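You operate a simulated robot arm through the tools that you are given. There is no shell and no other tool. Be economical: measure what you need, move in short steps, check, and stop when the job is done.

The job below is to be done with a simulated robot arm. You get a single attempt, and the scene is never put back.

Task
Set the desk calendar to the date on the date card.
Fine: leave the card where it is.

Only the result counts: the job must be done as asked and must still hold three seconds after the hand-in. Knocking over, shifting, dropping, spilling or breaking anything else fails it.

Robot
A 7-joint arm with a two-finger parallel gripper, fixed in place. Base frame: the origin is at the foot of the arm, x ahead of it, y to its left, z up; the work surface is at about z = 0.76. Units: m, degrees, N and s.
With the tool pointing down near the work surface it reaches from about 0.3 to 0.7 m from the base axis. Its first joint turns from -66.0 to 66.0 degrees. Payload 1.57 kg.
The tool frame sits at the grasp point between the pads (the TCP): z along the fingers, y along the line on which they close. The tips reach 0.03 m beyond it. Largest opening 0.11 m; finger width 0.024, thickness 0.012; the body of the gripper, 0.048 by 0.112 m, starts 0.078 m behind the TCP.
Orientation is told as [roll, pitch, yaw] about the base's x, y, z axes, in that order, counted from this pose: with the fingers straight down and closing along the base's y, the tool's x points along the base's -x, its y along +y and its z along -z.

Tools
- The arm moves only by the tool arm_command. Its arguments are lists of equal length, an entry for each row: "travel": the shift along the base's x, y, z in m, a list of three; "dr": the turn, a rotation vector about the base's x, y, z in degrees, a list of three; "gripper": the opening, from 0 (shut) to 1 (fully open). In form: {"travel": [[tx, ty, tz], ...], "dr": [[rx, ry, rz], ...], "gripper": [gripper, ...]}. A call has 1 to 8 rows; each row shifts and turns the commanded pose from where the row before left it. Rows are played at 5 a second. More than 0.05 m and 8.6 degrees between two rows, or a gripper value outside its range, and nothing of the call is played. A pose out of reach is approached as far as the arm can. The call stops where the force on the tool passes 40 N (or 10 N more than at its start, if that is more) or the arm is blocked; 0.2 s more then pass. The fingers move at their own pace (about 0.108 m/s each) and stop on an object; they squeeze with about 41 N. The grip force told is the motor's: it shows also when the fingers shut on nothing. Time passes only in rows, and 0.2 s behind the last, so rows that do not move let the fingers close. It gives the time, the measured TCP pose, the force on the tool (base axes), the opening and the grip force at its end, in the units of the frame above (readings bear some noise), with the torque about the TCP (base axes, N m) and any sound that the robot's microphone picked up.
- Cameras (640 x 400 px; columns grow to the right, rows downward): "scene" is fixed at [0.1694, -0.3999, 1.4036]; the picture's right is [0.80, -0.60, 0.00], its down [-0.37, -0.49, -0.79] and it looks along [0.47, 0.63, -0.62] (base axes); focal length 342 px, centre (320, 200). "wrist" rides on the gripper at [0.07, 0.016, -0.141] in the tool frame; the picture's right is [-0.23, 0.97, 0.00], its down [-0.86, -0.20, -0.48] and it looks along [-0.47, -0.11, 0.88] (tool axes); focal length 222 px, centre (320, 200). There is no depth. A picture from a camera that has moved, and an enlarged one, comes with that camera's place and axes in the base frame and with its lens. The place of the scene camera against the robot may be out by one fixed shift of up to 0.012 m in any direction.
- grab_frame(camera): a new picture of that camera. No time passes.
- zoom(camera, box): a new picture of the part [left, top, right, bottom] of that camera's present view, enlarged. No time passes.
- sign_off(): hands the job in; it is judged then, once.

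Go step by step. Nothing tells you positions but the pictures and the camera data: compare them with the known pose of the tool, close in by small moves and look again before you grip or let go. The budget is 120 turns and 84 pictures, counting those below and the enlarged ones. Unless the task says otherwise, let go and move clear before handing in, and close with one line.

The tools are called after "Request:" by a JSON object that holds its "method" and its "body". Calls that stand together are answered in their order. arm_command: Moves the arm, as the interface text tells. Its arguments: {"type":"object","properties":{"travel":{"type":"array","items":{"type":"array","items":{"type":"number"}}},"dr":{"type":"array","items":{"type":"array","items":{"type":"number"}}},"gripper":{"type":"array","items":{"type":"number"}}},"required":["travel","dr","gripper"]} The other tools are called the same way: grab_frame (camera) takes a picture; zoom (camera, box) takes an enlarged picture of a part of a camera's view; sign_off () hands the job in.

At the start:

```text
t: 0.0
tcp_pos: [0.3987, -0.1307, 1.1983]
ee_rot: [0.1, -0.1, 0.0]
wrist_force: [-0.3, -0.7, 0.4]
moment: [-0.01, 0.01, -0.01]
opening: 0.1097
grip_force: 0.1
```

scene: 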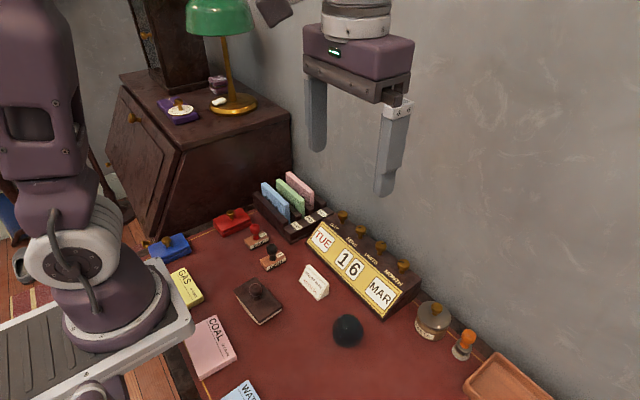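
wrist: 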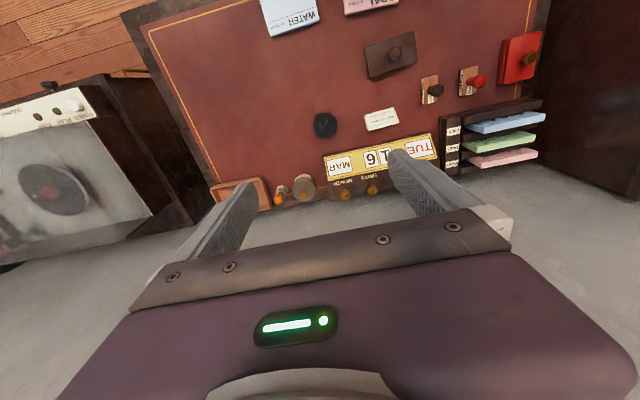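

I see a desk calendar with TUE / 1 6 / MAR windows and four knobs on top, and a small white card in front. I'll zoom in on both.

Request:
{"method": "zoom", "body": {"camera": "scene", "box": [280, 200, 440, 320]}}

Request:
{"method": "zoom", "body": {"camera": "scene", "box": [292, 255, 340, 305]}}

Request:
{"method": "zoom", "body": {"camera": "wrist", "box": [310, 100, 450, 210]}}

```text
3.33 times, centred on (360, 260) of scene
camera zoom: at [0.1694, -0.3999, 1.4036], right [0.8, -0.6, 0.0], down [-0.37, -0.49, -0.79], along [0.47, 0.63, -0.62], focal length 1142 px, centre (187, 0)
```

zoom: 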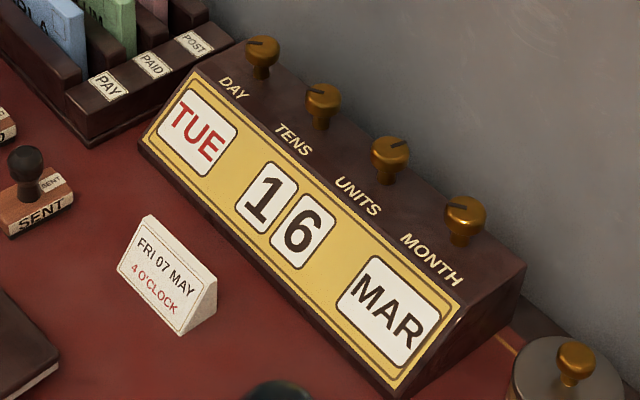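

```text
8.00 times, centred on (316, 280) of scene
camera zoom: at [0.1694, -0.3999, 1.4036], right [0.8, -0.6, 0.0], down [-0.37, -0.49, -0.79], along [0.47, 0.63, -0.62], focal length 2740 px, centre (352, -440)
```

zoom: 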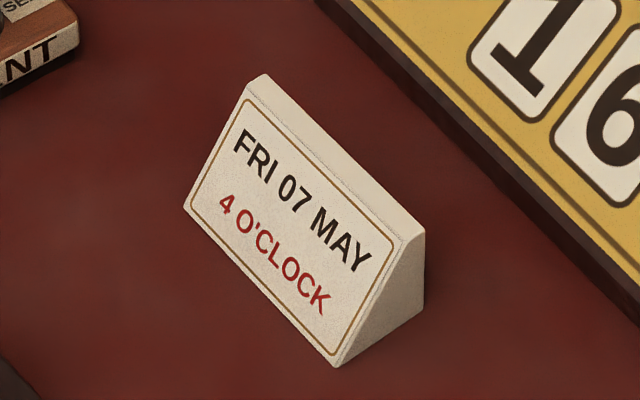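

```text
3.64 times, centred on (380, 155) of wrist
camera zoom: at [0.3301, -0.1126, 1.3396], right [0.23, 0.97, 0.0], down [0.86, -0.2, 0.48], along [0.47, -0.11, -0.88], focal length 808 px, centre (102, 364)
```

zoom: 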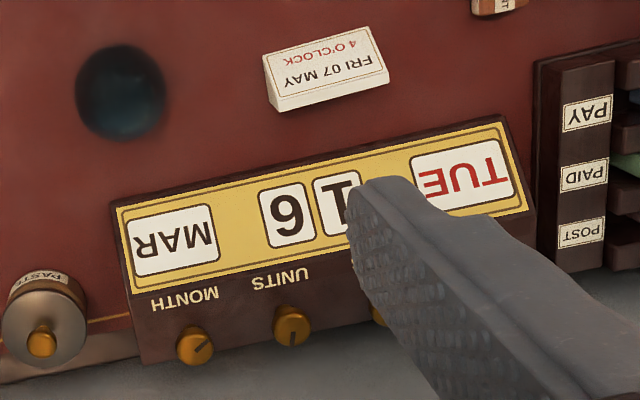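

The card reads FRI 07 MAY, so every wheel must change. The knobs sit near x 0.61, with y about -0.11 (month), -0.04 (units), 0.03 (tens) and 0.10 (day), and their tops at z about 0.82. I'll move closer and look again.

Request:
{"method": "arm_command", "body": {"travel": [[0.027, 0.0036, -0.035], [0.027, 0.0036, -0.035], [0.027, 0.0036, -0.035], [0.027, 0.0036, -0.035], [0.027, 0.0036, -0.035], [0.027, 0.0036, -0.035]], "dr": [[0, 0, 0], [0, 0, 0], [0, 0, 0], [0, 0, 0], [0, 0, 0], [0, 0, 0]], "gripper": [1, 1, 1, 1, 1, 1]}}

Request:
{"method": "grab_frame", "body": {"camera": "wrist"}}

Request:
{"method": "grab_frame", "body": {"camera": "scene"}}

```text
t: 1.4
tcp_pos: [0.5629, -0.1092, 0.9878]
ee_rot: [0.0, -0.1, -0.1]
wrist_force: [0.2, 0.1, 0.0]
moment: [0.03, -0.02, 0.01]
opening: 0.11
grip_force: 0.1
```

```text
78 pictures are left
camera wrist: at [0.4932, -0.0908, 1.1289], right [0.23, 0.97, 0.0], down [0.85, -0.2, 0.48], along [0.47, -0.11, -0.88], focal length 222 px, centre (320, 200)
```

wrist: 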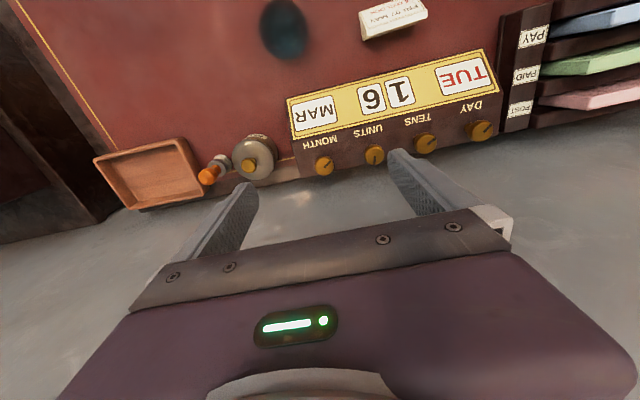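

```text
77 pictures are left
```

scene: 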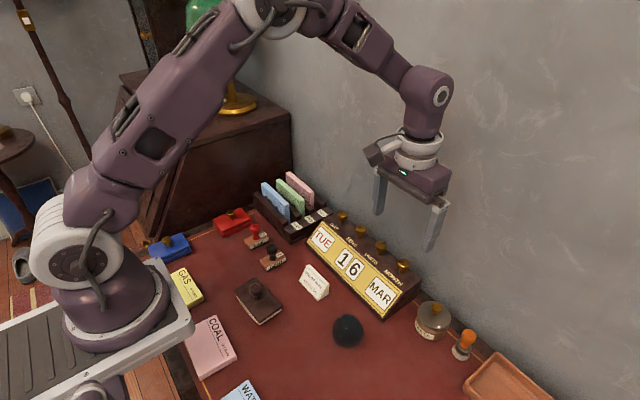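

The wrist view shows all four knobs clear of the fingers. I'll zoom in to measure their centres.

Request:
{"method": "zoom", "body": {"camera": "wrist", "box": [290, 80, 510, 200]}}

Request:
{"method": "zoom", "body": {"camera": "scene", "box": [320, 190, 430, 300]}}

```text
2.91 times, centred on (400, 140) of wrist
camera zoom: at [0.4932, -0.0908, 1.1289], right [0.23, 0.97, 0.0], down [0.85, -0.2, 0.48], along [0.47, -0.11, -0.88], focal length 646 px, centre (87, 374)
```

zoom: 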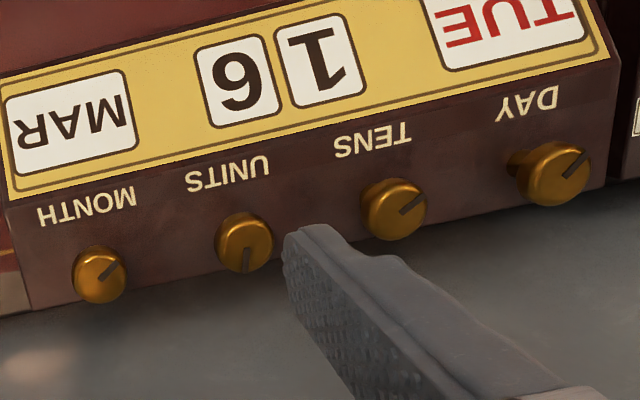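

```text
3.64 times, centred on (375, 245) of scene
camera zoom: at [0.1694, -0.3999, 1.4036], right [0.8, -0.6, 0.0], down [-0.37, -0.49, -0.79], along [0.47, 0.63, -0.62], focal length 1246 px, centre (120, 36)
```

zoom: 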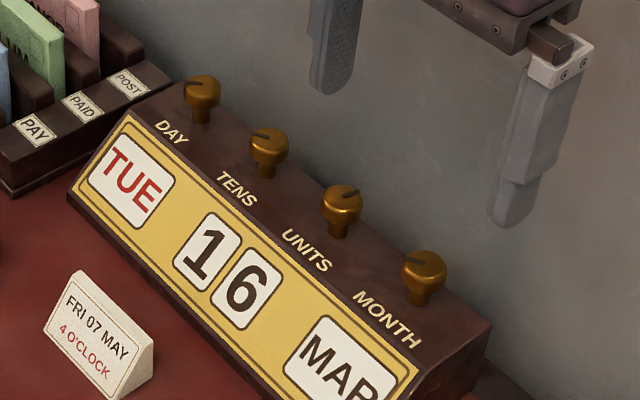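

The month knob cap is near (0.592, -0.107), its top at z about 0.85. I'll go above it with the fingers partly open and check the alignment.

Request:
{"method": "arm_command", "body": {"travel": [[0.015, 0.001, -0.033], [0.015, 0.001, -0.033]], "dr": [[0, 0, 0], [0, 0, 0]], "gripper": [0.55, 0.55]}}

Request:
{"method": "grab_frame", "body": {"camera": "wrist"}}

Request:
{"method": "zoom", "body": {"camera": "scene", "box": [340, 180, 460, 300]}}

```text
t: 2.0
tcp_pos: [0.5923, -0.1071, 0.9221]
ee_rot: [-0.1, 0.0, 0.0]
wrist_force: [0.2, -0.4, -0.1]
moment: [-0.03, -0.02, -0.02]
opening: 0.0605
grip_force: 0.0
```

```text
74 pictures are left
camera wrist: at [0.5224, -0.0894, 1.0628], right [0.23, 0.97, 0.0], down [0.86, -0.2, 0.48], along [0.47, -0.11, -0.88], focal length 222 px, centre (320, 200)
```

wrist: 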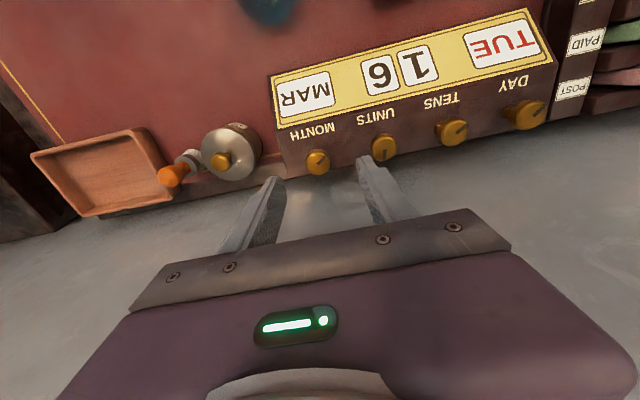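

```text
3.33 times, centred on (400, 240) of scene
camera zoom: at [0.1694, -0.3999, 1.4036], right [0.8, -0.6, 0.0], down [-0.37, -0.49, -0.79], along [0.47, 0.63, -0.62], focal length 1142 px, centre (53, 67)
```

zoom: 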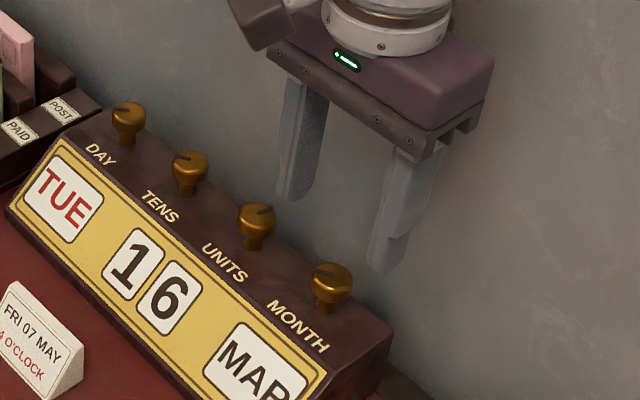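

The fingertips straddle the month knob, whose centre I estimate at x 0.593, y -0.107 and top at z 0.842. I'll lower to just around the cap and check.

Request:
{"method": "arm_command", "body": {"travel": [[0.001, 0, -0.03], [0, 0, -0.03]], "dr": [[0, 0, 0], [0, 0, 0]], "gripper": [0.55, 0.55]}}

Request:
{"method": "zoom", "body": {"camera": "wrist", "box": [240, 90, 400, 190]}}

Request:
{"method": "zoom", "body": {"camera": "scene", "box": [360, 220, 440, 300]}}

```text
t: 2.6
tcp_pos: [0.5927, -0.1062, 0.8627]
ee_rot: [-0.1, -0.1, 0.1]
wrist_force: [-0.7, 0.1, 0.3]
moment: [0.01, 0.0, 0.03]
opening: 0.0603
grip_force: 0.0
```

```text
4.00 times, centred on (320, 140) of wrist
camera zoom: at [0.5228, -0.0889, 1.0025], right [0.23, 0.97, 0.0], down [0.86, -0.2, 0.48], along [0.47, -0.11, -0.88], focal length 888 px, centre (320, 440)
```

zoom: 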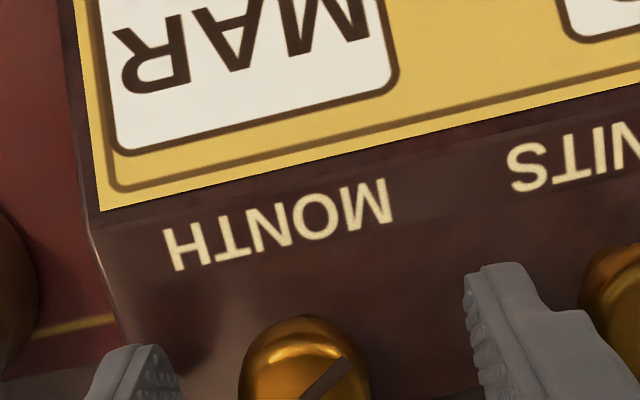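

```text
5.00 times, centred on (400, 260) of scene
camera zoom: at [0.1694, -0.3999, 1.4036], right [0.8, -0.6, 0.0], down [-0.37, -0.49, -0.79], along [0.47, 0.63, -0.62], focal length 1713 px, centre (-80, -100)
```

zoom: 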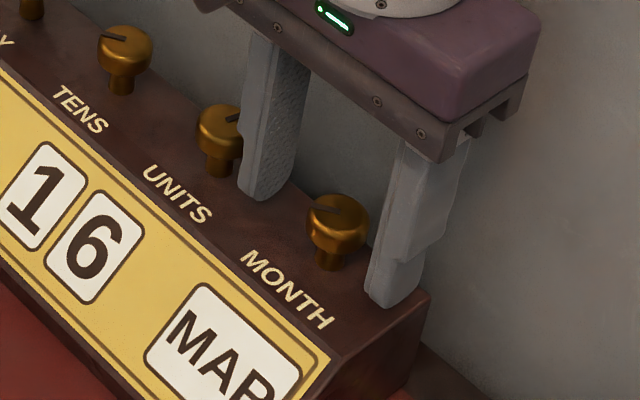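

The fingers are around the knob; I need a view with the cap fully in frame.

Request:
{"method": "zoom", "body": {"camera": "wrist", "box": [240, 140, 400, 240]}}

```text
4.00 times, centred on (320, 190) of wrist
camera zoom: at [0.5228, -0.0889, 1.0025], right [0.23, 0.97, 0.0], down [0.86, -0.2, 0.48], along [0.47, -0.11, -0.88], focal length 888 px, centre (320, 240)
```

zoom: 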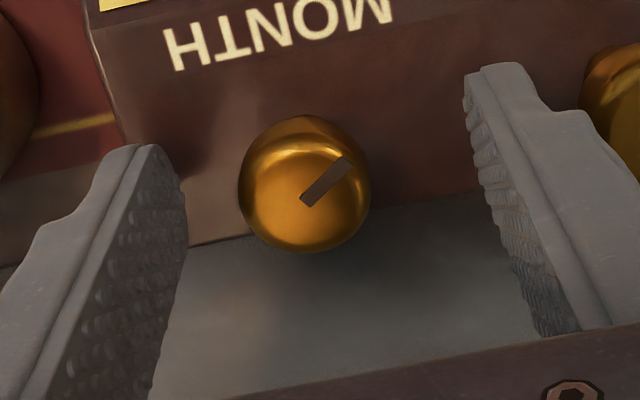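

The cap centre comes out at about (0.594, -0.109), top at z 0.849 and diameter about 26 mm. I'll centre on it, lower a little, and narrow the fingers before gripping.

Request:
{"method": "arm_command", "body": {"travel": [[0.0015, -0.003, 0], [0, 0, -0.008], [0, 0, 0]], "dr": [[0, 0, 0], [0, 0, 0], [0, 0, 0]], "gripper": [0.5, 0.36, 0.33]}}

Request:
{"method": "zoom", "body": {"camera": "wrist", "box": [240, 140, 400, 240]}}

Request:
{"method": "zoom", "body": {"camera": "scene", "box": [360, 220, 440, 300]}}

```text
t: 3.4
tcp_pos: [0.5925, -0.1085, 0.8542]
ee_rot: [0.0, 0.0, 0.0]
wrist_force: [0.4, 0.5, -0.8]
moment: [-0.01, 0.0, 0.04]
opening: 0.0365
grip_force: 0.1
```

```text
4.00 times, centred on (320, 190) of wrist
camera zoom: at [0.5244, -0.0919, 0.995], right [0.23, 0.97, 0.0], down [0.85, -0.2, 0.48], along [0.47, -0.11, -0.88], focal length 888 px, centre (320, 240)
```

zoom: 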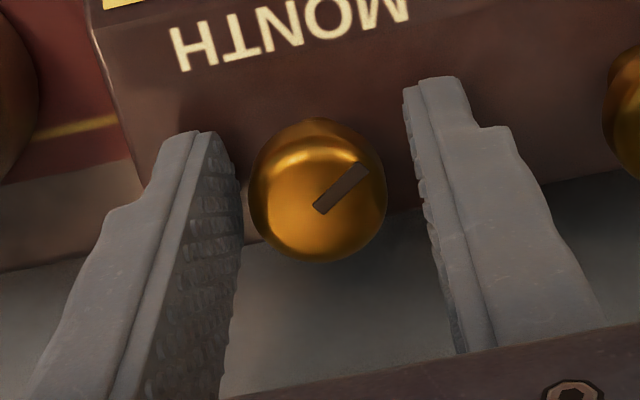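

```text
5.00 times, centred on (400, 260) of scene
camera zoom: at [0.1694, -0.3999, 1.4036], right [0.8, -0.6, 0.0], down [-0.37, -0.49, -0.79], along [0.47, 0.63, -0.62], focal length 1713 px, centre (-80, -100)
```

zoom: 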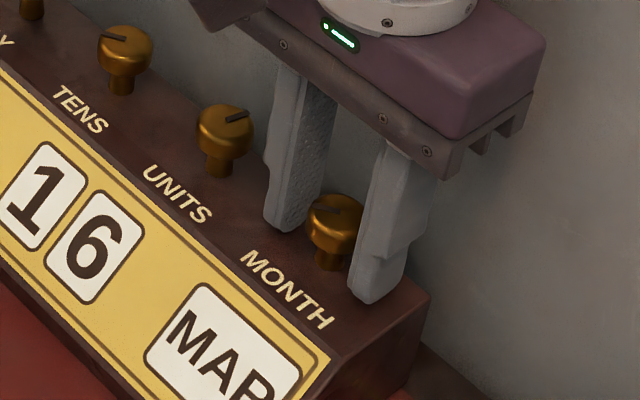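

The projected TCP falls on the knob's centre to within about 1 mm. I'll close the fingers on it and read the forces.

Request:
{"method": "arm_command", "body": {"travel": [[0, 0, 0], [0, 0, 0], [0, 0, 0]], "dr": [[0, 0, 0], [0, 0, 0], [0, 0, 0]], "gripper": [0.28, 0.24, 0.2]}}

```text
t: 4.2
tcp_pos: [0.5928, -0.111, 0.8535]
ee_rot: [0.1, -0.1, 0.0]
wrist_force: [0.2, -3.3, -0.8]
moment: [-0.06, -0.09, 0.04]
opening: 0.0256
grip_force: 36.9
```

Gripped at 25.6 mm with a small side force, so the true centre is near y -0.111. I'll shift to that and try a turn of about 30° clockwise from above.

Request:
{"method": "arm_command", "body": {"travel": [[0, -0.002, 0], [0, 0, 0], [0, 0, 0], [0, 0, 0], [0, 0, 0], [0, 0, 0]], "dr": [[0, 0, 0], [0, 0, -7.5], [0, 0, -7.5], [0, 0, -7.5], [0, 0, -7.5], [0, 0, 0]], "gripper": [0.2, 0.2, 0.2, 0.2, 0.2, 0.2]}}

Request:
{"method": "zoom", "body": {"camera": "scene", "box": [310, 210, 450, 320]}}

```text
t: 5.6
tcp_pos: [0.5941, -0.1099, 0.8548]
ee_rot: [0.1, 0.1, -30.1]
wrist_force: [-3.5, 23.6, -1.4]
moment: [0.41, 0.24, 0.05]
opening: 0.0255
grip_force: 37.3
```

```text
3.64 times, centred on (380, 265) of scene
camera zoom: at [0.1694, -0.3994, 1.4038], right [0.8, -0.6, 0.0], down [-0.37, -0.49, -0.79], along [0.47, 0.63, -0.62], focal length 1246 px, centre (102, -36)
```

zoom: 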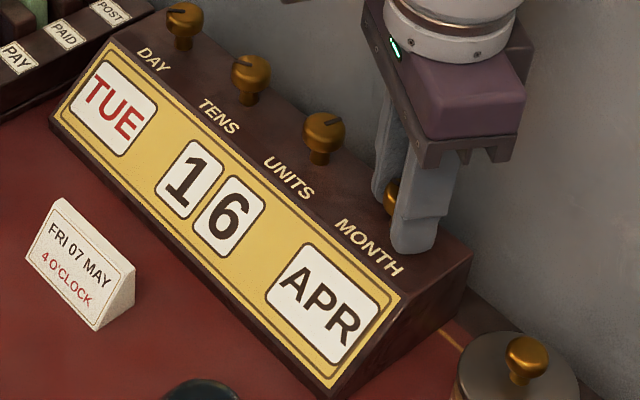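

APR after 30° clockwise, so one step is 30° in that direction. The 24 N side force says my y shift was wrong; I'll take it back and turn another 30°.

Request:
{"method": "arm_command", "body": {"travel": [[0, 0.002, 0], [0, 0, 0]], "dr": [[0, 0, 0], [0, 0, 0]], "gripper": [0.2, 0.2]}}

```text
t: 6.2
tcp_pos: [0.5943, -0.1098, 0.8541]
ee_rot: [-0.1, 0.0, -30.0]
wrist_force: [-2.4, 16.7, -10.8]
moment: [0.26, 0.17, 0.02]
opening: 0.0255
grip_force: 36.5
```

Side force is dropping but not gone; I'll ease a little further before turning.

Request:
{"method": "arm_command", "body": {"travel": [[0, 0.002, 0], [0, 0.001, 0]], "dr": [[0, 0, 0], [0, 0, 0]], "gripper": [0.2, 0.2]}}

```text
t: 6.8
tcp_pos: [0.5932, -0.1087, 0.8542]
ee_rot: [-0.2, -0.2, -30.1]
wrist_force: [0.4, -7.6, -17.6]
moment: [0.03, 0.31, -0.01]
opening: 0.0257
grip_force: 36.7
```

Slightly past zero in y, and a downward pull has built up. I'll trim both and turn 30° more.

Request:
{"method": "arm_command", "body": {"travel": [[0, -0.0008, -0.0015], [0, 0, 0], [0, 0, 0], [0, 0, 0], [0, 0, 0], [0, 0, 0]], "dr": [[0, 0, 0], [0, 0, -7.5], [0, 0, -7.5], [0, 0, -7.5], [0, 0, -7.5], [0, 0, 0]], "gripper": [0.2, 0.2, 0.2, 0.2, 0.2, 0.2]}}

Request:
{"method": "zoom", "body": {"camera": "scene", "box": [310, 210, 450, 320]}}

```text
t: 7.8
tcp_pos: [0.5909, -0.1068, 0.853]
ee_rot: [-0.1, 0.2, -50.3]
wrist_force: [-30.3, 2.6, 13.1]
moment: [0.7, -6.55, 0.63]
opening: 0.0254
grip_force: 36.9
stopped in row 4: the force on the tool passed its limit at 72 N (the readings are from after the stop); the commanded pose is now the measured one
```

```text
3.64 times, centred on (380, 265) of scene
camera zoom: at [0.1682, -0.3998, 1.4038], right [0.8, -0.6, 0.0], down [-0.37, -0.49, -0.79], along [0.47, 0.63, -0.62], focal length 1246 px, centre (102, -36)
```

zoom: 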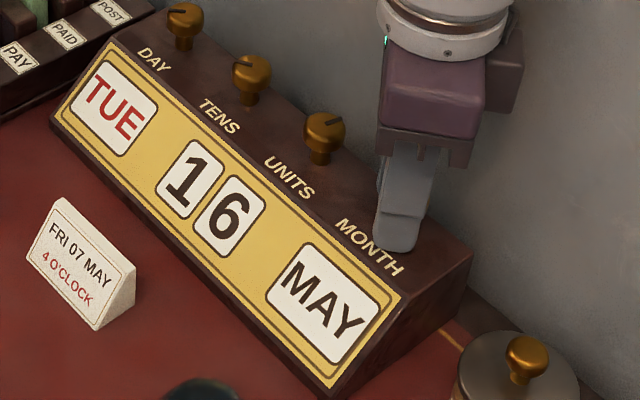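

MAY is showing; the gripper body touched the wall at about 50° yaw, so I must keep the yaw within ±40° from now on. I'll release, lift straight up and turn back.

Request:
{"method": "arm_command", "body": {"travel": [[0, 0, 0], [0, 0, 0], [0, 0, 0.02], [0, 0, 0.02], [-0.01, 0, 0.01]], "dr": [[0, 0, 2], [0, 0, 0], [0, 0, 0], [0, 0, 0], [0, 0, 8]], "gripper": [0.36, 0.45, 0.45, 0.45, 0.45]}}

Request:
{"method": "zoom", "body": {"camera": "scene", "box": [310, 210, 450, 320]}}

```text
t: 9.0
tcp_pos: [0.5819, -0.1068, 0.9022]
ee_rot: [-0.1, -0.1, -40.2]
wrist_force: [-0.4, -1.1, 0.4]
moment: [-0.01, -0.01, 0.0]
opening: 0.0492
grip_force: 0.0
```

```text
3.64 times, centred on (380, 265) of scene
camera zoom: at [0.1694, -0.3999, 1.4036], right [0.8, -0.6, 0.0], down [-0.37, -0.49, -0.79], along [0.47, 0.63, -0.62], focal length 1246 px, centre (102, -36)
```

zoom: 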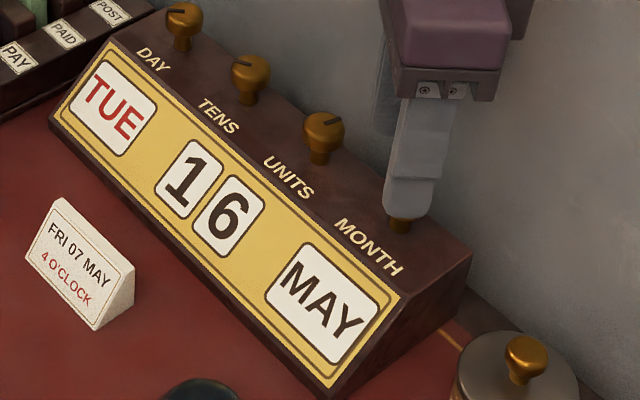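

MAY stays set and the calendar has not moved. Next is UNITS at about (0.593, -0.043); I'll pre-turn to +18° so the 36° step stays clear of the wall.

Request:
{"method": "arm_command", "body": {"travel": [[0.0014, 0.008, 0], [0.0014, 0.008, 0], [0.0014, 0.008, 0], [0.0014, 0.008, 0], [0.0014, 0.008, 0], [0.0014, 0.008, 0], [0.0014, 0.008, 0], [0.0014, 0.008, 0]], "dr": [[0, 0, 7.3], [0, 0, 7.3], [0, 0, 7.3], [0, 0, 7.3], [0, 0, 7.3], [0, 0, 7.3], [0, 0, 7.3], [0, 0, 7.3]], "gripper": [0.45, 0.45, 0.45, 0.45, 0.45, 0.45, 0.45, 0.45]}}

Request:
{"method": "zoom", "body": {"camera": "wrist", "box": [200, 90, 440, 240]}}

```text
t: 10.8
tcp_pos: [0.5948, -0.044, 0.9026]
ee_rot: [-0.2, 0.2, 18.4]
wrist_force: [0.0, -0.7, -0.4]
moment: [0.0, 0.03, 0.02]
opening: 0.0498
grip_force: 0.0
```

```text
2.67 times, centred on (320, 165) of wrist
camera zoom: at [0.5233, -0.0482, 1.0441], right [-0.09, 1.0, 0.0], down [0.87, 0.08, 0.48], along [0.48, 0.04, -0.88], focal length 592 px, centre (320, 293)
```

zoom: 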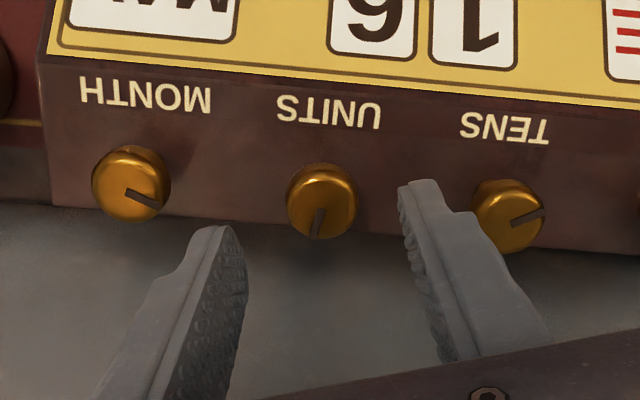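

Relative to the known month knob, UNITS lies right under the TCP. I'll descend and grip it.

Request:
{"method": "arm_command", "body": {"travel": [[0, 0.0007, -0.025], [0, 0, -0.024], [0, 0, 0], [0, 0, 0], [0, 0, 0]], "dr": [[0, 0, 0], [0, 0, 0], [0, 0, 0], [0, 0, 0], [0, 0, 0]], "gripper": [0.45, 0.45, 0.33, 0.25, 0.2]}}

```text
t: 12.0
tcp_pos: [0.5926, -0.0427, 0.8538]
ee_rot: [-0.3, 0.0, 18.1]
wrist_force: [3.0, -5.9, -4.3]
moment: [0.03, -0.33, 0.02]
opening: 0.0256
grip_force: 37.2
```

Good grip with low forces. Turning 36° clockwise.

Request:
{"method": "arm_command", "body": {"travel": [[0, -0.0004, 0], [0, 0, 0], [0, 0, 0], [0, 0, 0], [0, 0, 0], [0, 0, 0]], "dr": [[0, 0, -7.2], [0, 0, -7.2], [0, 0, -7.2], [0, 0, -7.2], [0, 0, -7.2], [0, 0, 0]], "gripper": [0.2, 0.2, 0.2, 0.2, 0.2, 0.2]}}

Request:
{"method": "zoom", "body": {"camera": "scene", "box": [310, 210, 450, 320]}}

```text
t: 13.4
tcp_pos: [0.5932, -0.0429, 0.8539]
ee_rot: [-0.1, 0.2, -17.8]
wrist_force: [-0.5, -5.5, -0.6]
moment: [-0.15, -0.09, -0.07]
opening: 0.0254
grip_force: 37.0
```

```text
3.64 times, centred on (380, 265) of scene
camera zoom: at [0.1694, -0.4, 1.4036], right [0.8, -0.6, 0.0], down [-0.37, -0.49, -0.79], along [0.47, 0.63, -0.62], focal length 1246 px, centre (102, -36)
```

zoom: 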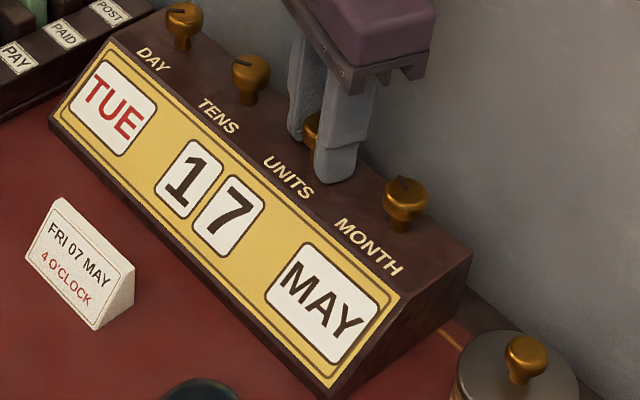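

Units shows 7. I'll release, lift, and go to TENS at about y 0.022, pre-turned to -36° for an anticlockwise turn.

Request:
{"method": "arm_command", "body": {"travel": [[0, 0, 0], [0, 0, 0], [0, 0, 0.025], [0, 0, 0.025], [0, 0.022, 0], [0, 0.022, 0], [0, 0.021, 0]], "dr": [[0, 0, 0], [0, 0, 0], [0, 0, 0], [0, 0, 0], [0, 0, -6], [0, 0, -6], [0, 0, -6]], "gripper": [0.36, 0.45, 0.45, 0.45, 0.45, 0.45, 0.45]}}

Request:
{"method": "zoom", "body": {"camera": "wrist", "box": [200, 90, 440, 240]}}

Request:
{"method": "zoom", "body": {"camera": "scene", "box": [310, 210, 450, 320]}}

```text
t: 15.0
tcp_pos: [0.5951, 0.0225, 0.904]
ee_rot: [-0.1, 0.1, -36.0]
wrist_force: [0.3, 0.1, -0.8]
moment: [-0.03, 0.02, 0.01]
opening: 0.0496
grip_force: 0.1
```

```text
2.67 times, centred on (320, 165) of wrist
camera zoom: at [0.5486, 0.0784, 1.0452], right [0.76, 0.65, 0.0], down [0.58, -0.66, 0.48], along [0.31, -0.36, -0.88], focal length 592 px, centre (320, 293)
```

zoom: 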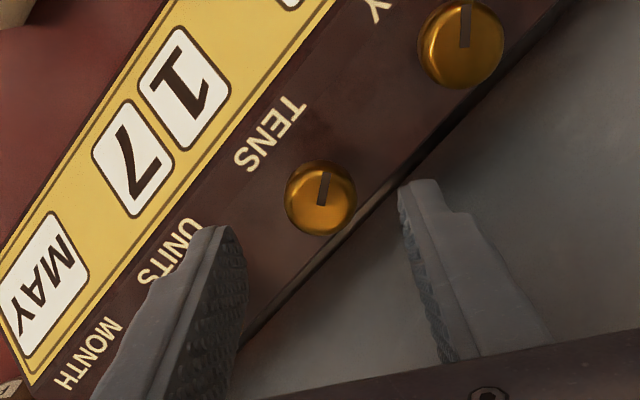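

```text
3.64 times, centred on (380, 265) of scene
camera zoom: at [0.1694, -0.3999, 1.4036], right [0.8, -0.6, 0.0], down [-0.37, -0.49, -0.79], along [0.47, 0.63, -0.62], focal length 1246 px, centre (102, -36)
```

zoom: 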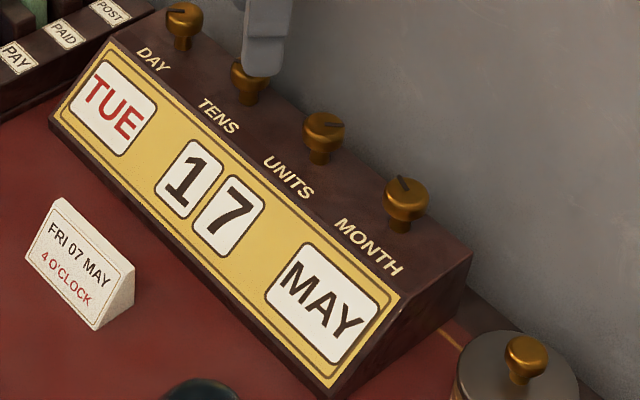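

The TENS knob is at the same image spot as UNITS was, so alignment is good. I'll descend and grip.

Request:
{"method": "arm_command", "body": {"travel": [[0, 0, -0.025], [0, 0, -0.025], [0, 0, 0], [0, 0, 0], [0, 0, 0]], "dr": [[0, 0, 0], [0, 0, 0], [0, 0, 0], [0, 0, 0], [0, 0, 0]], "gripper": [0.45, 0.45, 0.33, 0.25, 0.2]}}

```text
t: 16.2
tcp_pos: [0.5937, 0.0234, 0.8533]
ee_rot: [-0.1, 0.1, -35.8]
wrist_force: [3.0, 2.7, -4.4]
moment: [-0.06, -0.24, 0.03]
opening: 0.0256
grip_force: 37.1
```

Gripped with low forces. I'll turn 36° anticlockwise and look.

Request:
{"method": "arm_command", "body": {"travel": [[0, 0, 0], [0, 0, 0], [0, 0, 0], [0, 0, 0], [0, 0, 0], [0, 0, 0]], "dr": [[0, 0, 7.2], [0, 0, 7.2], [0, 0, 7.2], [0, 0, 7.2], [0, 0, 7.2], [0, 0, 0]], "gripper": [0.2, 0.2, 0.2, 0.2, 0.2, 0.2]}}

Request:
{"method": "zoom", "body": {"camera": "scene", "box": [310, 210, 450, 320]}}

```text
t: 17.6
tcp_pos: [0.5955, 0.0227, 0.8524]
ee_rot: [0.0, 0.0, 0.3]
wrist_force: [14.2, 10.1, -13.3]
moment: [0.12, -0.39, 0.0]
opening: 0.0255
grip_force: 36.7
```

```text
3.64 times, centred on (380, 265) of scene
camera zoom: at [0.17, -0.3996, 1.4036], right [0.8, -0.6, 0.0], down [-0.37, -0.49, -0.79], along [0.47, 0.63, -0.62], focal length 1246 px, centre (102, -36)
```

zoom: 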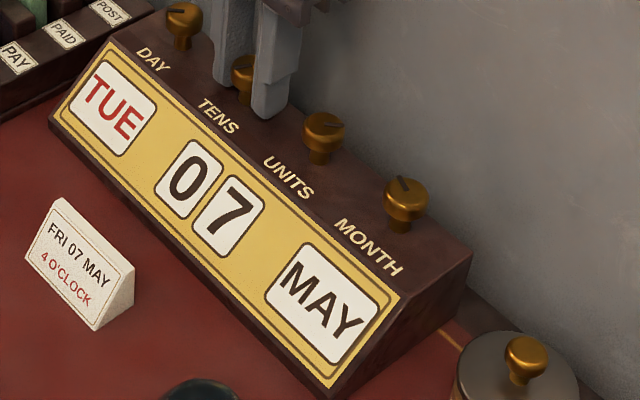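

Tens shows 0. I'll release, lift and go to DAY at about y 0.088, pre-turned to +36° for clockwise turning, and check all the wheels.

Request:
{"method": "arm_command", "body": {"travel": [[0, 0, 0], [0, 0, 0], [0, 0, 0.025], [0, 0, 0.025], [-0.0006, 0.022, 0], [-0.0006, 0.022, 0], [0, 0.021, 0]], "dr": [[0, 0, 0], [0, 0, 0], [0, 0, 0], [0, 0, 5], [0, 0, 8], [0, 0, 8], [0, 0, 8]], "gripper": [0.36, 0.45, 0.45, 0.45, 0.45, 0.45, 0.45]}}

Request:
{"method": "zoom", "body": {"camera": "wrist", "box": [200, 90, 440, 240]}}

Request:
{"method": "zoom", "body": {"camera": "scene", "box": [310, 210, 450, 320]}}

```text
t: 19.2
tcp_pos: [0.5927, 0.087, 0.904]
ee_rot: [-0.2, 0.2, 29.2]
wrist_force: [0.1, -0.2, 0.0]
moment: [0.03, 0.01, -0.05]
opening: 0.0496
grip_force: 0.0
```

```text
2.67 times, centred on (320, 165) of wrist
camera zoom: at [0.5245, 0.0693, 1.045], right [-0.28, 0.96, 0.0], down [0.84, 0.25, 0.48], along [0.46, 0.13, -0.88], focal length 592 px, centre (320, 293)
```

zoom: 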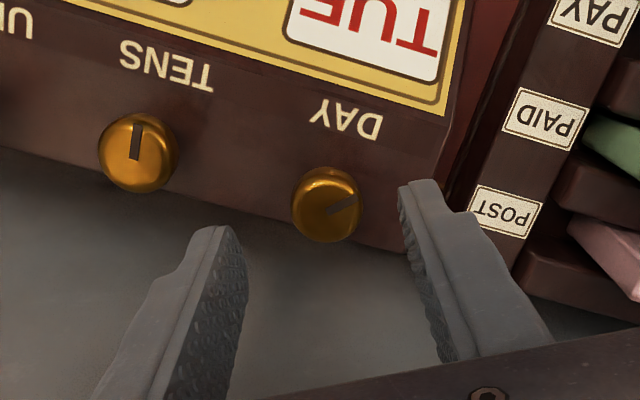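

```text
3.64 times, centred on (380, 265) of scene
camera zoom: at [0.1694, -0.3999, 1.4036], right [0.8, -0.6, 0.0], down [-0.37, -0.49, -0.79], along [0.47, 0.63, -0.62], focal length 1246 px, centre (102, -36)
```

zoom: 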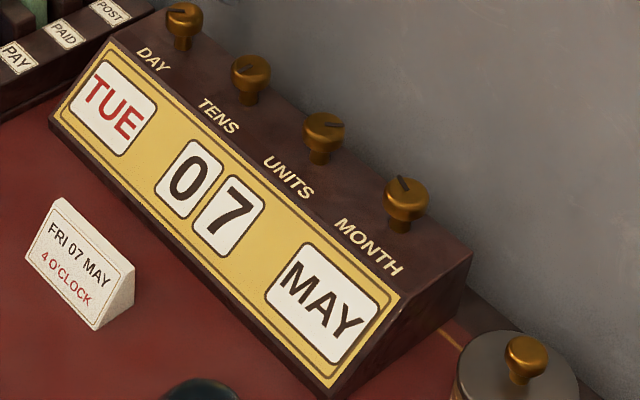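

The knobs evidently snap into detents on release, and 07 MAY holds. The DAY knob is about 2.5 mm further in +y; I'll correct, descend and grip.

Request:
{"method": "arm_command", "body": {"travel": [[0, 0.0025, 0], [0, 0, -0.025], [0, 0, -0.025], [0, 0, 0], [0, 0, 0], [0, 0, 0]], "dr": [[0, 0, 0], [0, 0, 0], [0, 0, 0], [0, 0, 0], [0, 0, 0], [0, 0, 0]], "gripper": [0.45, 0.45, 0.45, 0.33, 0.25, 0.2]}}

```text
t: 20.6
tcp_pos: [0.5931, 0.0877, 0.8546]
ee_rot: [-0.2, 0.2, 29.1]
wrist_force: [3.0, -5.0, -5.5]
moment: [-0.03, -0.23, -0.05]
opening: 0.0256
grip_force: 37.2
```

Gripped well. Turning about 52° clockwise and looking.

Request:
{"method": "arm_command", "body": {"travel": [[0, -0.0006, 0], [0, 0, 0], [0, 0, 0], [0, 0, 0], [0, 0, 0], [0, 0, 0], [0, 0, 0], [0, 0, 0]], "dr": [[0, 0, -7.4], [0, 0, -7.4], [0, 0, -7.4], [0, 0, -7.4], [0, 0, -7.4], [0, 0, -7.4], [0, 0, -7.4], [0, 0, 0]], "gripper": [0.2, 0.2, 0.2, 0.2, 0.2, 0.2, 0.2, 0.2]}}

Request:
{"method": "zoom", "body": {"camera": "scene", "box": [310, 210, 450, 320]}}

```text
t: 22.4
tcp_pos: [0.5932, 0.0901, 0.8535]
ee_rot: [-0.1, 0.1, -22.8]
wrist_force: [8.7, 11.8, -9.3]
moment: [0.14, -0.02, 0.02]
opening: 0.0255
grip_force: 37.2
```

```text
3.64 times, centred on (380, 265) of scene
camera zoom: at [0.1698, -0.3996, 1.4037], right [0.8, -0.6, 0.0], down [-0.37, -0.49, -0.79], along [0.47, 0.63, -0.62], focal length 1246 px, centre (102, -36)
```

zoom: 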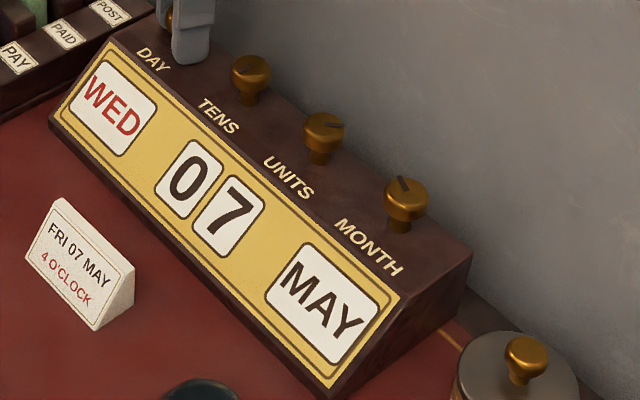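

WED, as expected for one step. I'll open, turn back in place (the fingers clear the neighbours), and regrip for the next step.

Request:
{"method": "arm_command", "body": {"travel": [[0, 0, 0], [0, 0, 0], [0, 0, 0], [0, 0, 0], [0, 0, 0], [0, 0, 0], [0, 0, 0], [0, 0, 0]], "dr": [[0, 0, 0], [0, 0, 0], [0, 0, 8.5], [0, 0, 8.5], [0, 0, 8.5], [0, 0, 8.5], [0, 0, 8.5], [0, 0, 8.5]], "gripper": [0.36, 0.45, 0.45, 0.45, 0.45, 0.45, 0.45, 0.45]}}

Request:
{"method": "arm_command", "body": {"travel": [[0, 0, 0], [0, 0, 0], [0, 0, 0], [0, 0, 0]], "dr": [[0, 0, 0], [0, 0, 0], [0, 0, 0], [0, 0, 0]], "gripper": [0.4, 0.33, 0.25, 0.2]}}

Request:
{"method": "zoom", "body": {"camera": "scene", "box": [310, 210, 450, 320]}}

```text
t: 24.2
tcp_pos: [0.5929, 0.089, 0.853]
ee_rot: [-0.2, 0.1, 28.4]
wrist_force: [-0.3, 0.4, 0.3]
moment: [0.02, 0.01, -0.01]
opening: 0.0494
grip_force: 0.1
```

```text
t: 25.2
tcp_pos: [0.5929, 0.0888, 0.8539]
ee_rot: [-0.2, 0.1, 28.3]
wrist_force: [0.4, 0.1, 0.4]
moment: [0.03, 0.0, 0.0]
opening: 0.0256
grip_force: 37.0
```

```text
3.64 times, centred on (380, 265) of scene
camera zoom: at [0.1694, -0.3999, 1.4036], right [0.8, -0.6, 0.0], down [-0.37, -0.49, -0.79], along [0.47, 0.63, -0.62], focal length 1246 px, centre (102, -36)
```

zoom: 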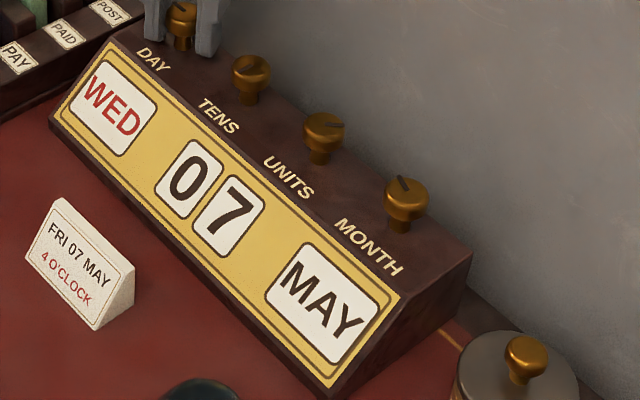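

The grip is now perfectly centred and WED is held. Turning another 52° clockwise, then opening and turning back.

Request:
{"method": "arm_command", "body": {"travel": [[0, 0, 0], [0, 0, 0], [0, 0, 0], [0, 0, 0], [0, 0, 0], [0, 0, 0], [0, 0, 0], [0, 0, 0]], "dr": [[0, 0, -7.4], [0, 0, -7.4], [0, 0, -7.4], [0, 0, -7.4], [0, 0, -7.4], [0, 0, -7.4], [0, 0, -7.4], [0, 0, 0]], "gripper": [0.2, 0.2, 0.2, 0.2, 0.2, 0.2, 0.2, 0.2]}}

Request:
{"method": "zoom", "body": {"camera": "scene", "box": [310, 210, 450, 320]}}

```text
t: 27.0
tcp_pos: [0.5913, 0.0906, 0.8536]
ee_rot: [-0.1, 0.2, -23.5]
wrist_force: [-7.8, 18.7, 4.2]
moment: [0.49, 0.76, 0.04]
opening: 0.0252
grip_force: 36.7
```

```text
3.64 times, centred on (380, 265) of scene
camera zoom: at [0.1692, -0.3995, 1.4038], right [0.8, -0.6, 0.0], down [-0.37, -0.49, -0.79], along [0.47, 0.63, -0.62], focal length 1246 px, centre (102, -36)
```

zoom: 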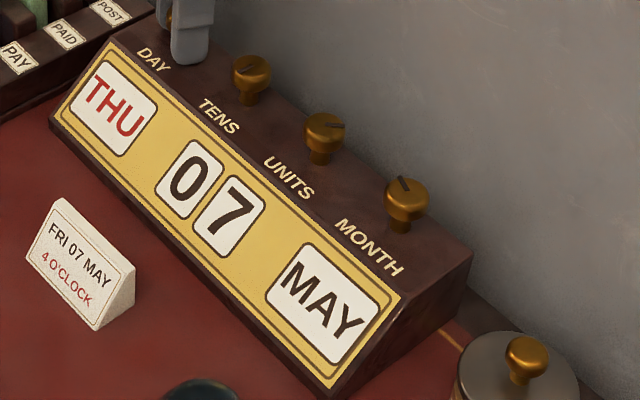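

THU. One more step: open, turn back and regrip.

Request:
{"method": "arm_command", "body": {"travel": [[0, 0, 0], [0, 0, 0], [0, 0, 0], [0, 0, 0], [0, 0, 0], [0, 0, 0], [0, 0, 0], [0, 0.0006, 0]], "dr": [[0, 0, 0], [0, 0, 0], [0, 0, 8.5], [0, 0, 8.5], [0, 0, 8.5], [0, 0, 8.5], [0, 0, 8.5], [0, 0, 8.5]], "gripper": [0.36, 0.45, 0.45, 0.45, 0.45, 0.45, 0.45, 0.45]}}

Request:
{"method": "arm_command", "body": {"travel": [[0, 0, 0], [0, 0, 0], [0, 0, 0], [0, 0, 0]], "dr": [[0, 0, 0], [0, 0, 0], [0, 0, 0], [0, 0, 0]], "gripper": [0.4, 0.33, 0.25, 0.2]}}

Request:
{"method": "arm_command", "body": {"travel": [[0, 0, 0], [0, 0, 0], [0, 0, 0], [0, 0, 0], [0, 0, 0], [0, 0, 0], [0, 0, 0], [0, 0, 0]], "dr": [[0, 0, -7.4], [0, 0, -7.4], [0, 0, -7.4], [0, 0, -7.4], [0, 0, -7.4], [0, 0, -7.4], [0, 0, -7.4], [0, 0, 0]], "gripper": [0.2, 0.2, 0.2, 0.2, 0.2, 0.2, 0.2, 0.2]}}

Request:
{"method": "zoom", "body": {"camera": "scene", "box": [310, 210, 450, 320]}}

```text
t: 28.8
tcp_pos: [0.5921, 0.0898, 0.8544]
ee_rot: [-0.1, 0.1, 27.7]
wrist_force: [0.0, -0.8, 0.3]
moment: [-0.02, 0.01, -0.01]
opening: 0.0493
grip_force: 0.2
```

```text
t: 29.8
tcp_pos: [0.5918, 0.0884, 0.8543]
ee_rot: [-0.2, 0.1, 27.5]
wrist_force: [2.8, -4.1, -0.6]
moment: [-0.05, -0.05, -0.01]
opening: 0.0253
grip_force: 37.4
```

```text
t: 31.6
tcp_pos: [0.5931, 0.0909, 0.8537]
ee_rot: [-0.1, 0.1, -24.3]
wrist_force: [0.5, 4.8, 0.3]
moment: [-0.01, -0.16, -0.02]
opening: 0.0253
grip_force: 37.1
```

```text
3.64 times, centred on (380, 265) of scene
camera zoom: at [0.1694, -0.3998, 1.4037], right [0.8, -0.6, 0.0], down [-0.37, -0.49, -0.79], along [0.47, 0.63, -0.62], focal length 1246 px, centre (102, -36)
```

zoom: 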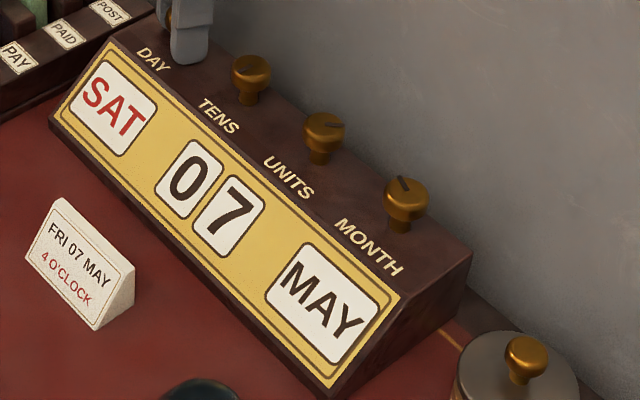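

It overshot to SAT, so the step is smaller than I assumed (about 36°). Still gripping, I'll turn back 18° and look.

Request:
{"method": "arm_command", "body": {"travel": [[0, 0, 0], [0, 0, 0], [0, 0, 0], [0, 0, 0]], "dr": [[0, 0, 6], [0, 0, 6], [0, 0, 6], [0, 0, 0]], "gripper": [0.2, 0.2, 0.2, 0.2]}}

Request:
{"method": "zoom", "body": {"camera": "scene", "box": [310, 210, 450, 320]}}

```text
t: 32.6
tcp_pos: [0.5927, 0.0895, 0.8542]
ee_rot: [-0.1, 0.1, -6.2]
wrist_force: [0.9, 8.2, 6.5]
moment: [0.1, 0.13, 0.05]
opening: 0.0256
grip_force: 36.9
```

```text
3.64 times, centred on (380, 265) of scene
camera zoom: at [0.1693, -0.3997, 1.4037], right [0.8, -0.6, 0.0], down [-0.37, -0.49, -0.79], along [0.47, 0.63, -0.62], focal length 1246 px, centre (102, -36)
```

zoom: 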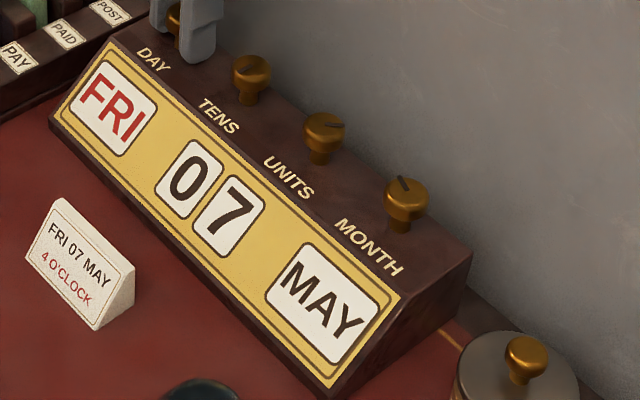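

FRI 07 MAY now shows. I'll release, lift and back away, then check that it holds.

Request:
{"method": "arm_command", "body": {"travel": [[0, 0, 0], [0, 0, 0], [0, 0, 0.03], [0, 0, 0.04], [-0.02, 0, 0.04], [-0.04, 0, 0.02], [0, 0, 0], [0, 0, 0]], "dr": [[0, 0, 0], [0, 0, 0], [0, 0, 0], [0, 0, 0], [0, 0, 0], [0, 0, 0], [0, 0, 0], [0, 0, 0]], "gripper": [0.36, 0.45, 0.45, 0.45, 0.45, 0.45, 0.45, 0.45]}}

Request:
{"method": "zoom", "body": {"camera": "scene", "box": [310, 200, 450, 320]}}

Request:
{"method": "zoom", "body": {"camera": "wrist", "box": [180, 60, 460, 220]}}

Request:
{"method": "grab_frame", "body": {"camera": "scene"}}

```text
t: 34.4
tcp_pos: [0.5324, 0.0904, 0.9837]
ee_rot: [-0.3, 0.1, -6.3]
wrist_force: [0.5, 0.4, 0.3]
moment: [0.02, 0.04, -0.01]
opening: 0.0493
grip_force: 0.0
```

```text
3.33 times, centred on (380, 260) of scene
camera zoom: at [0.1694, -0.3999, 1.4036], right [0.8, -0.6, 0.0], down [-0.37, -0.49, -0.79], along [0.47, 0.63, -0.62], focal length 1142 px, centre (120, 0)
```

zoom: 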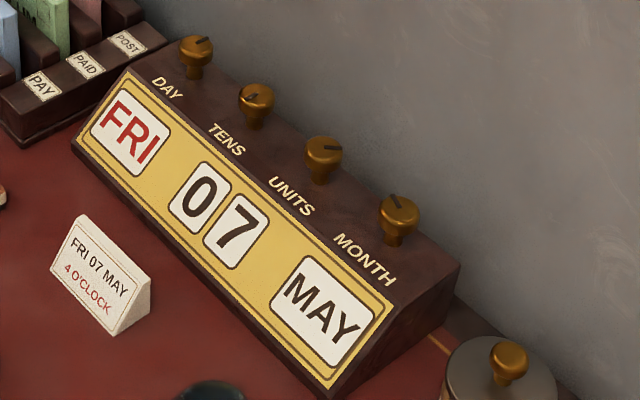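

```text
2.29 times, centred on (320, 140) of wrist
camera zoom: at [0.4655, 0.1152, 1.1245], right [0.33, 0.94, 0.0], down [0.83, -0.29, 0.48], along [0.45, -0.16, -0.88], focal length 508 px, centre (320, 337)
```

zoom: 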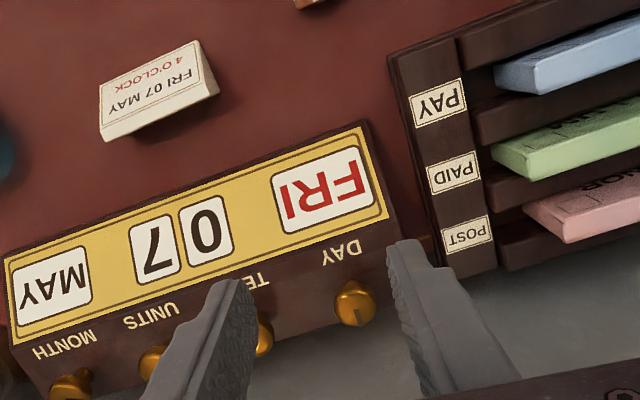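

```text
50 pictures are left
```

scene: 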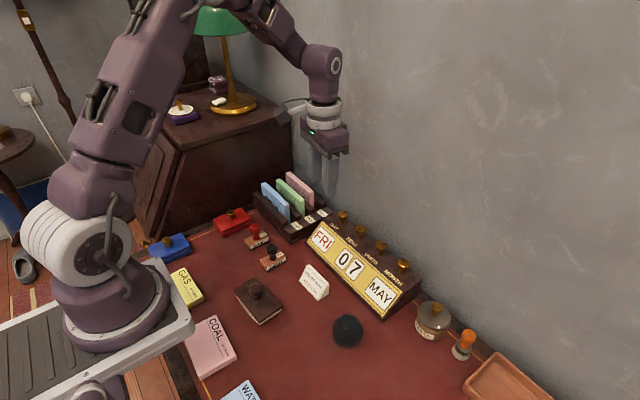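

The calendar reads FRI 07 MAY, matching the card. The arm is clear, and the card and everything else look unmoved, so I'm handing in.

Request:
{"method": "sign_off", "body": {}}

```text
The job is handed in.
```

The desk calendar now reads FRI 07 MAY, matching the date card, and nothing else looks moved; the gripper touched the wall once while turning the month knob.
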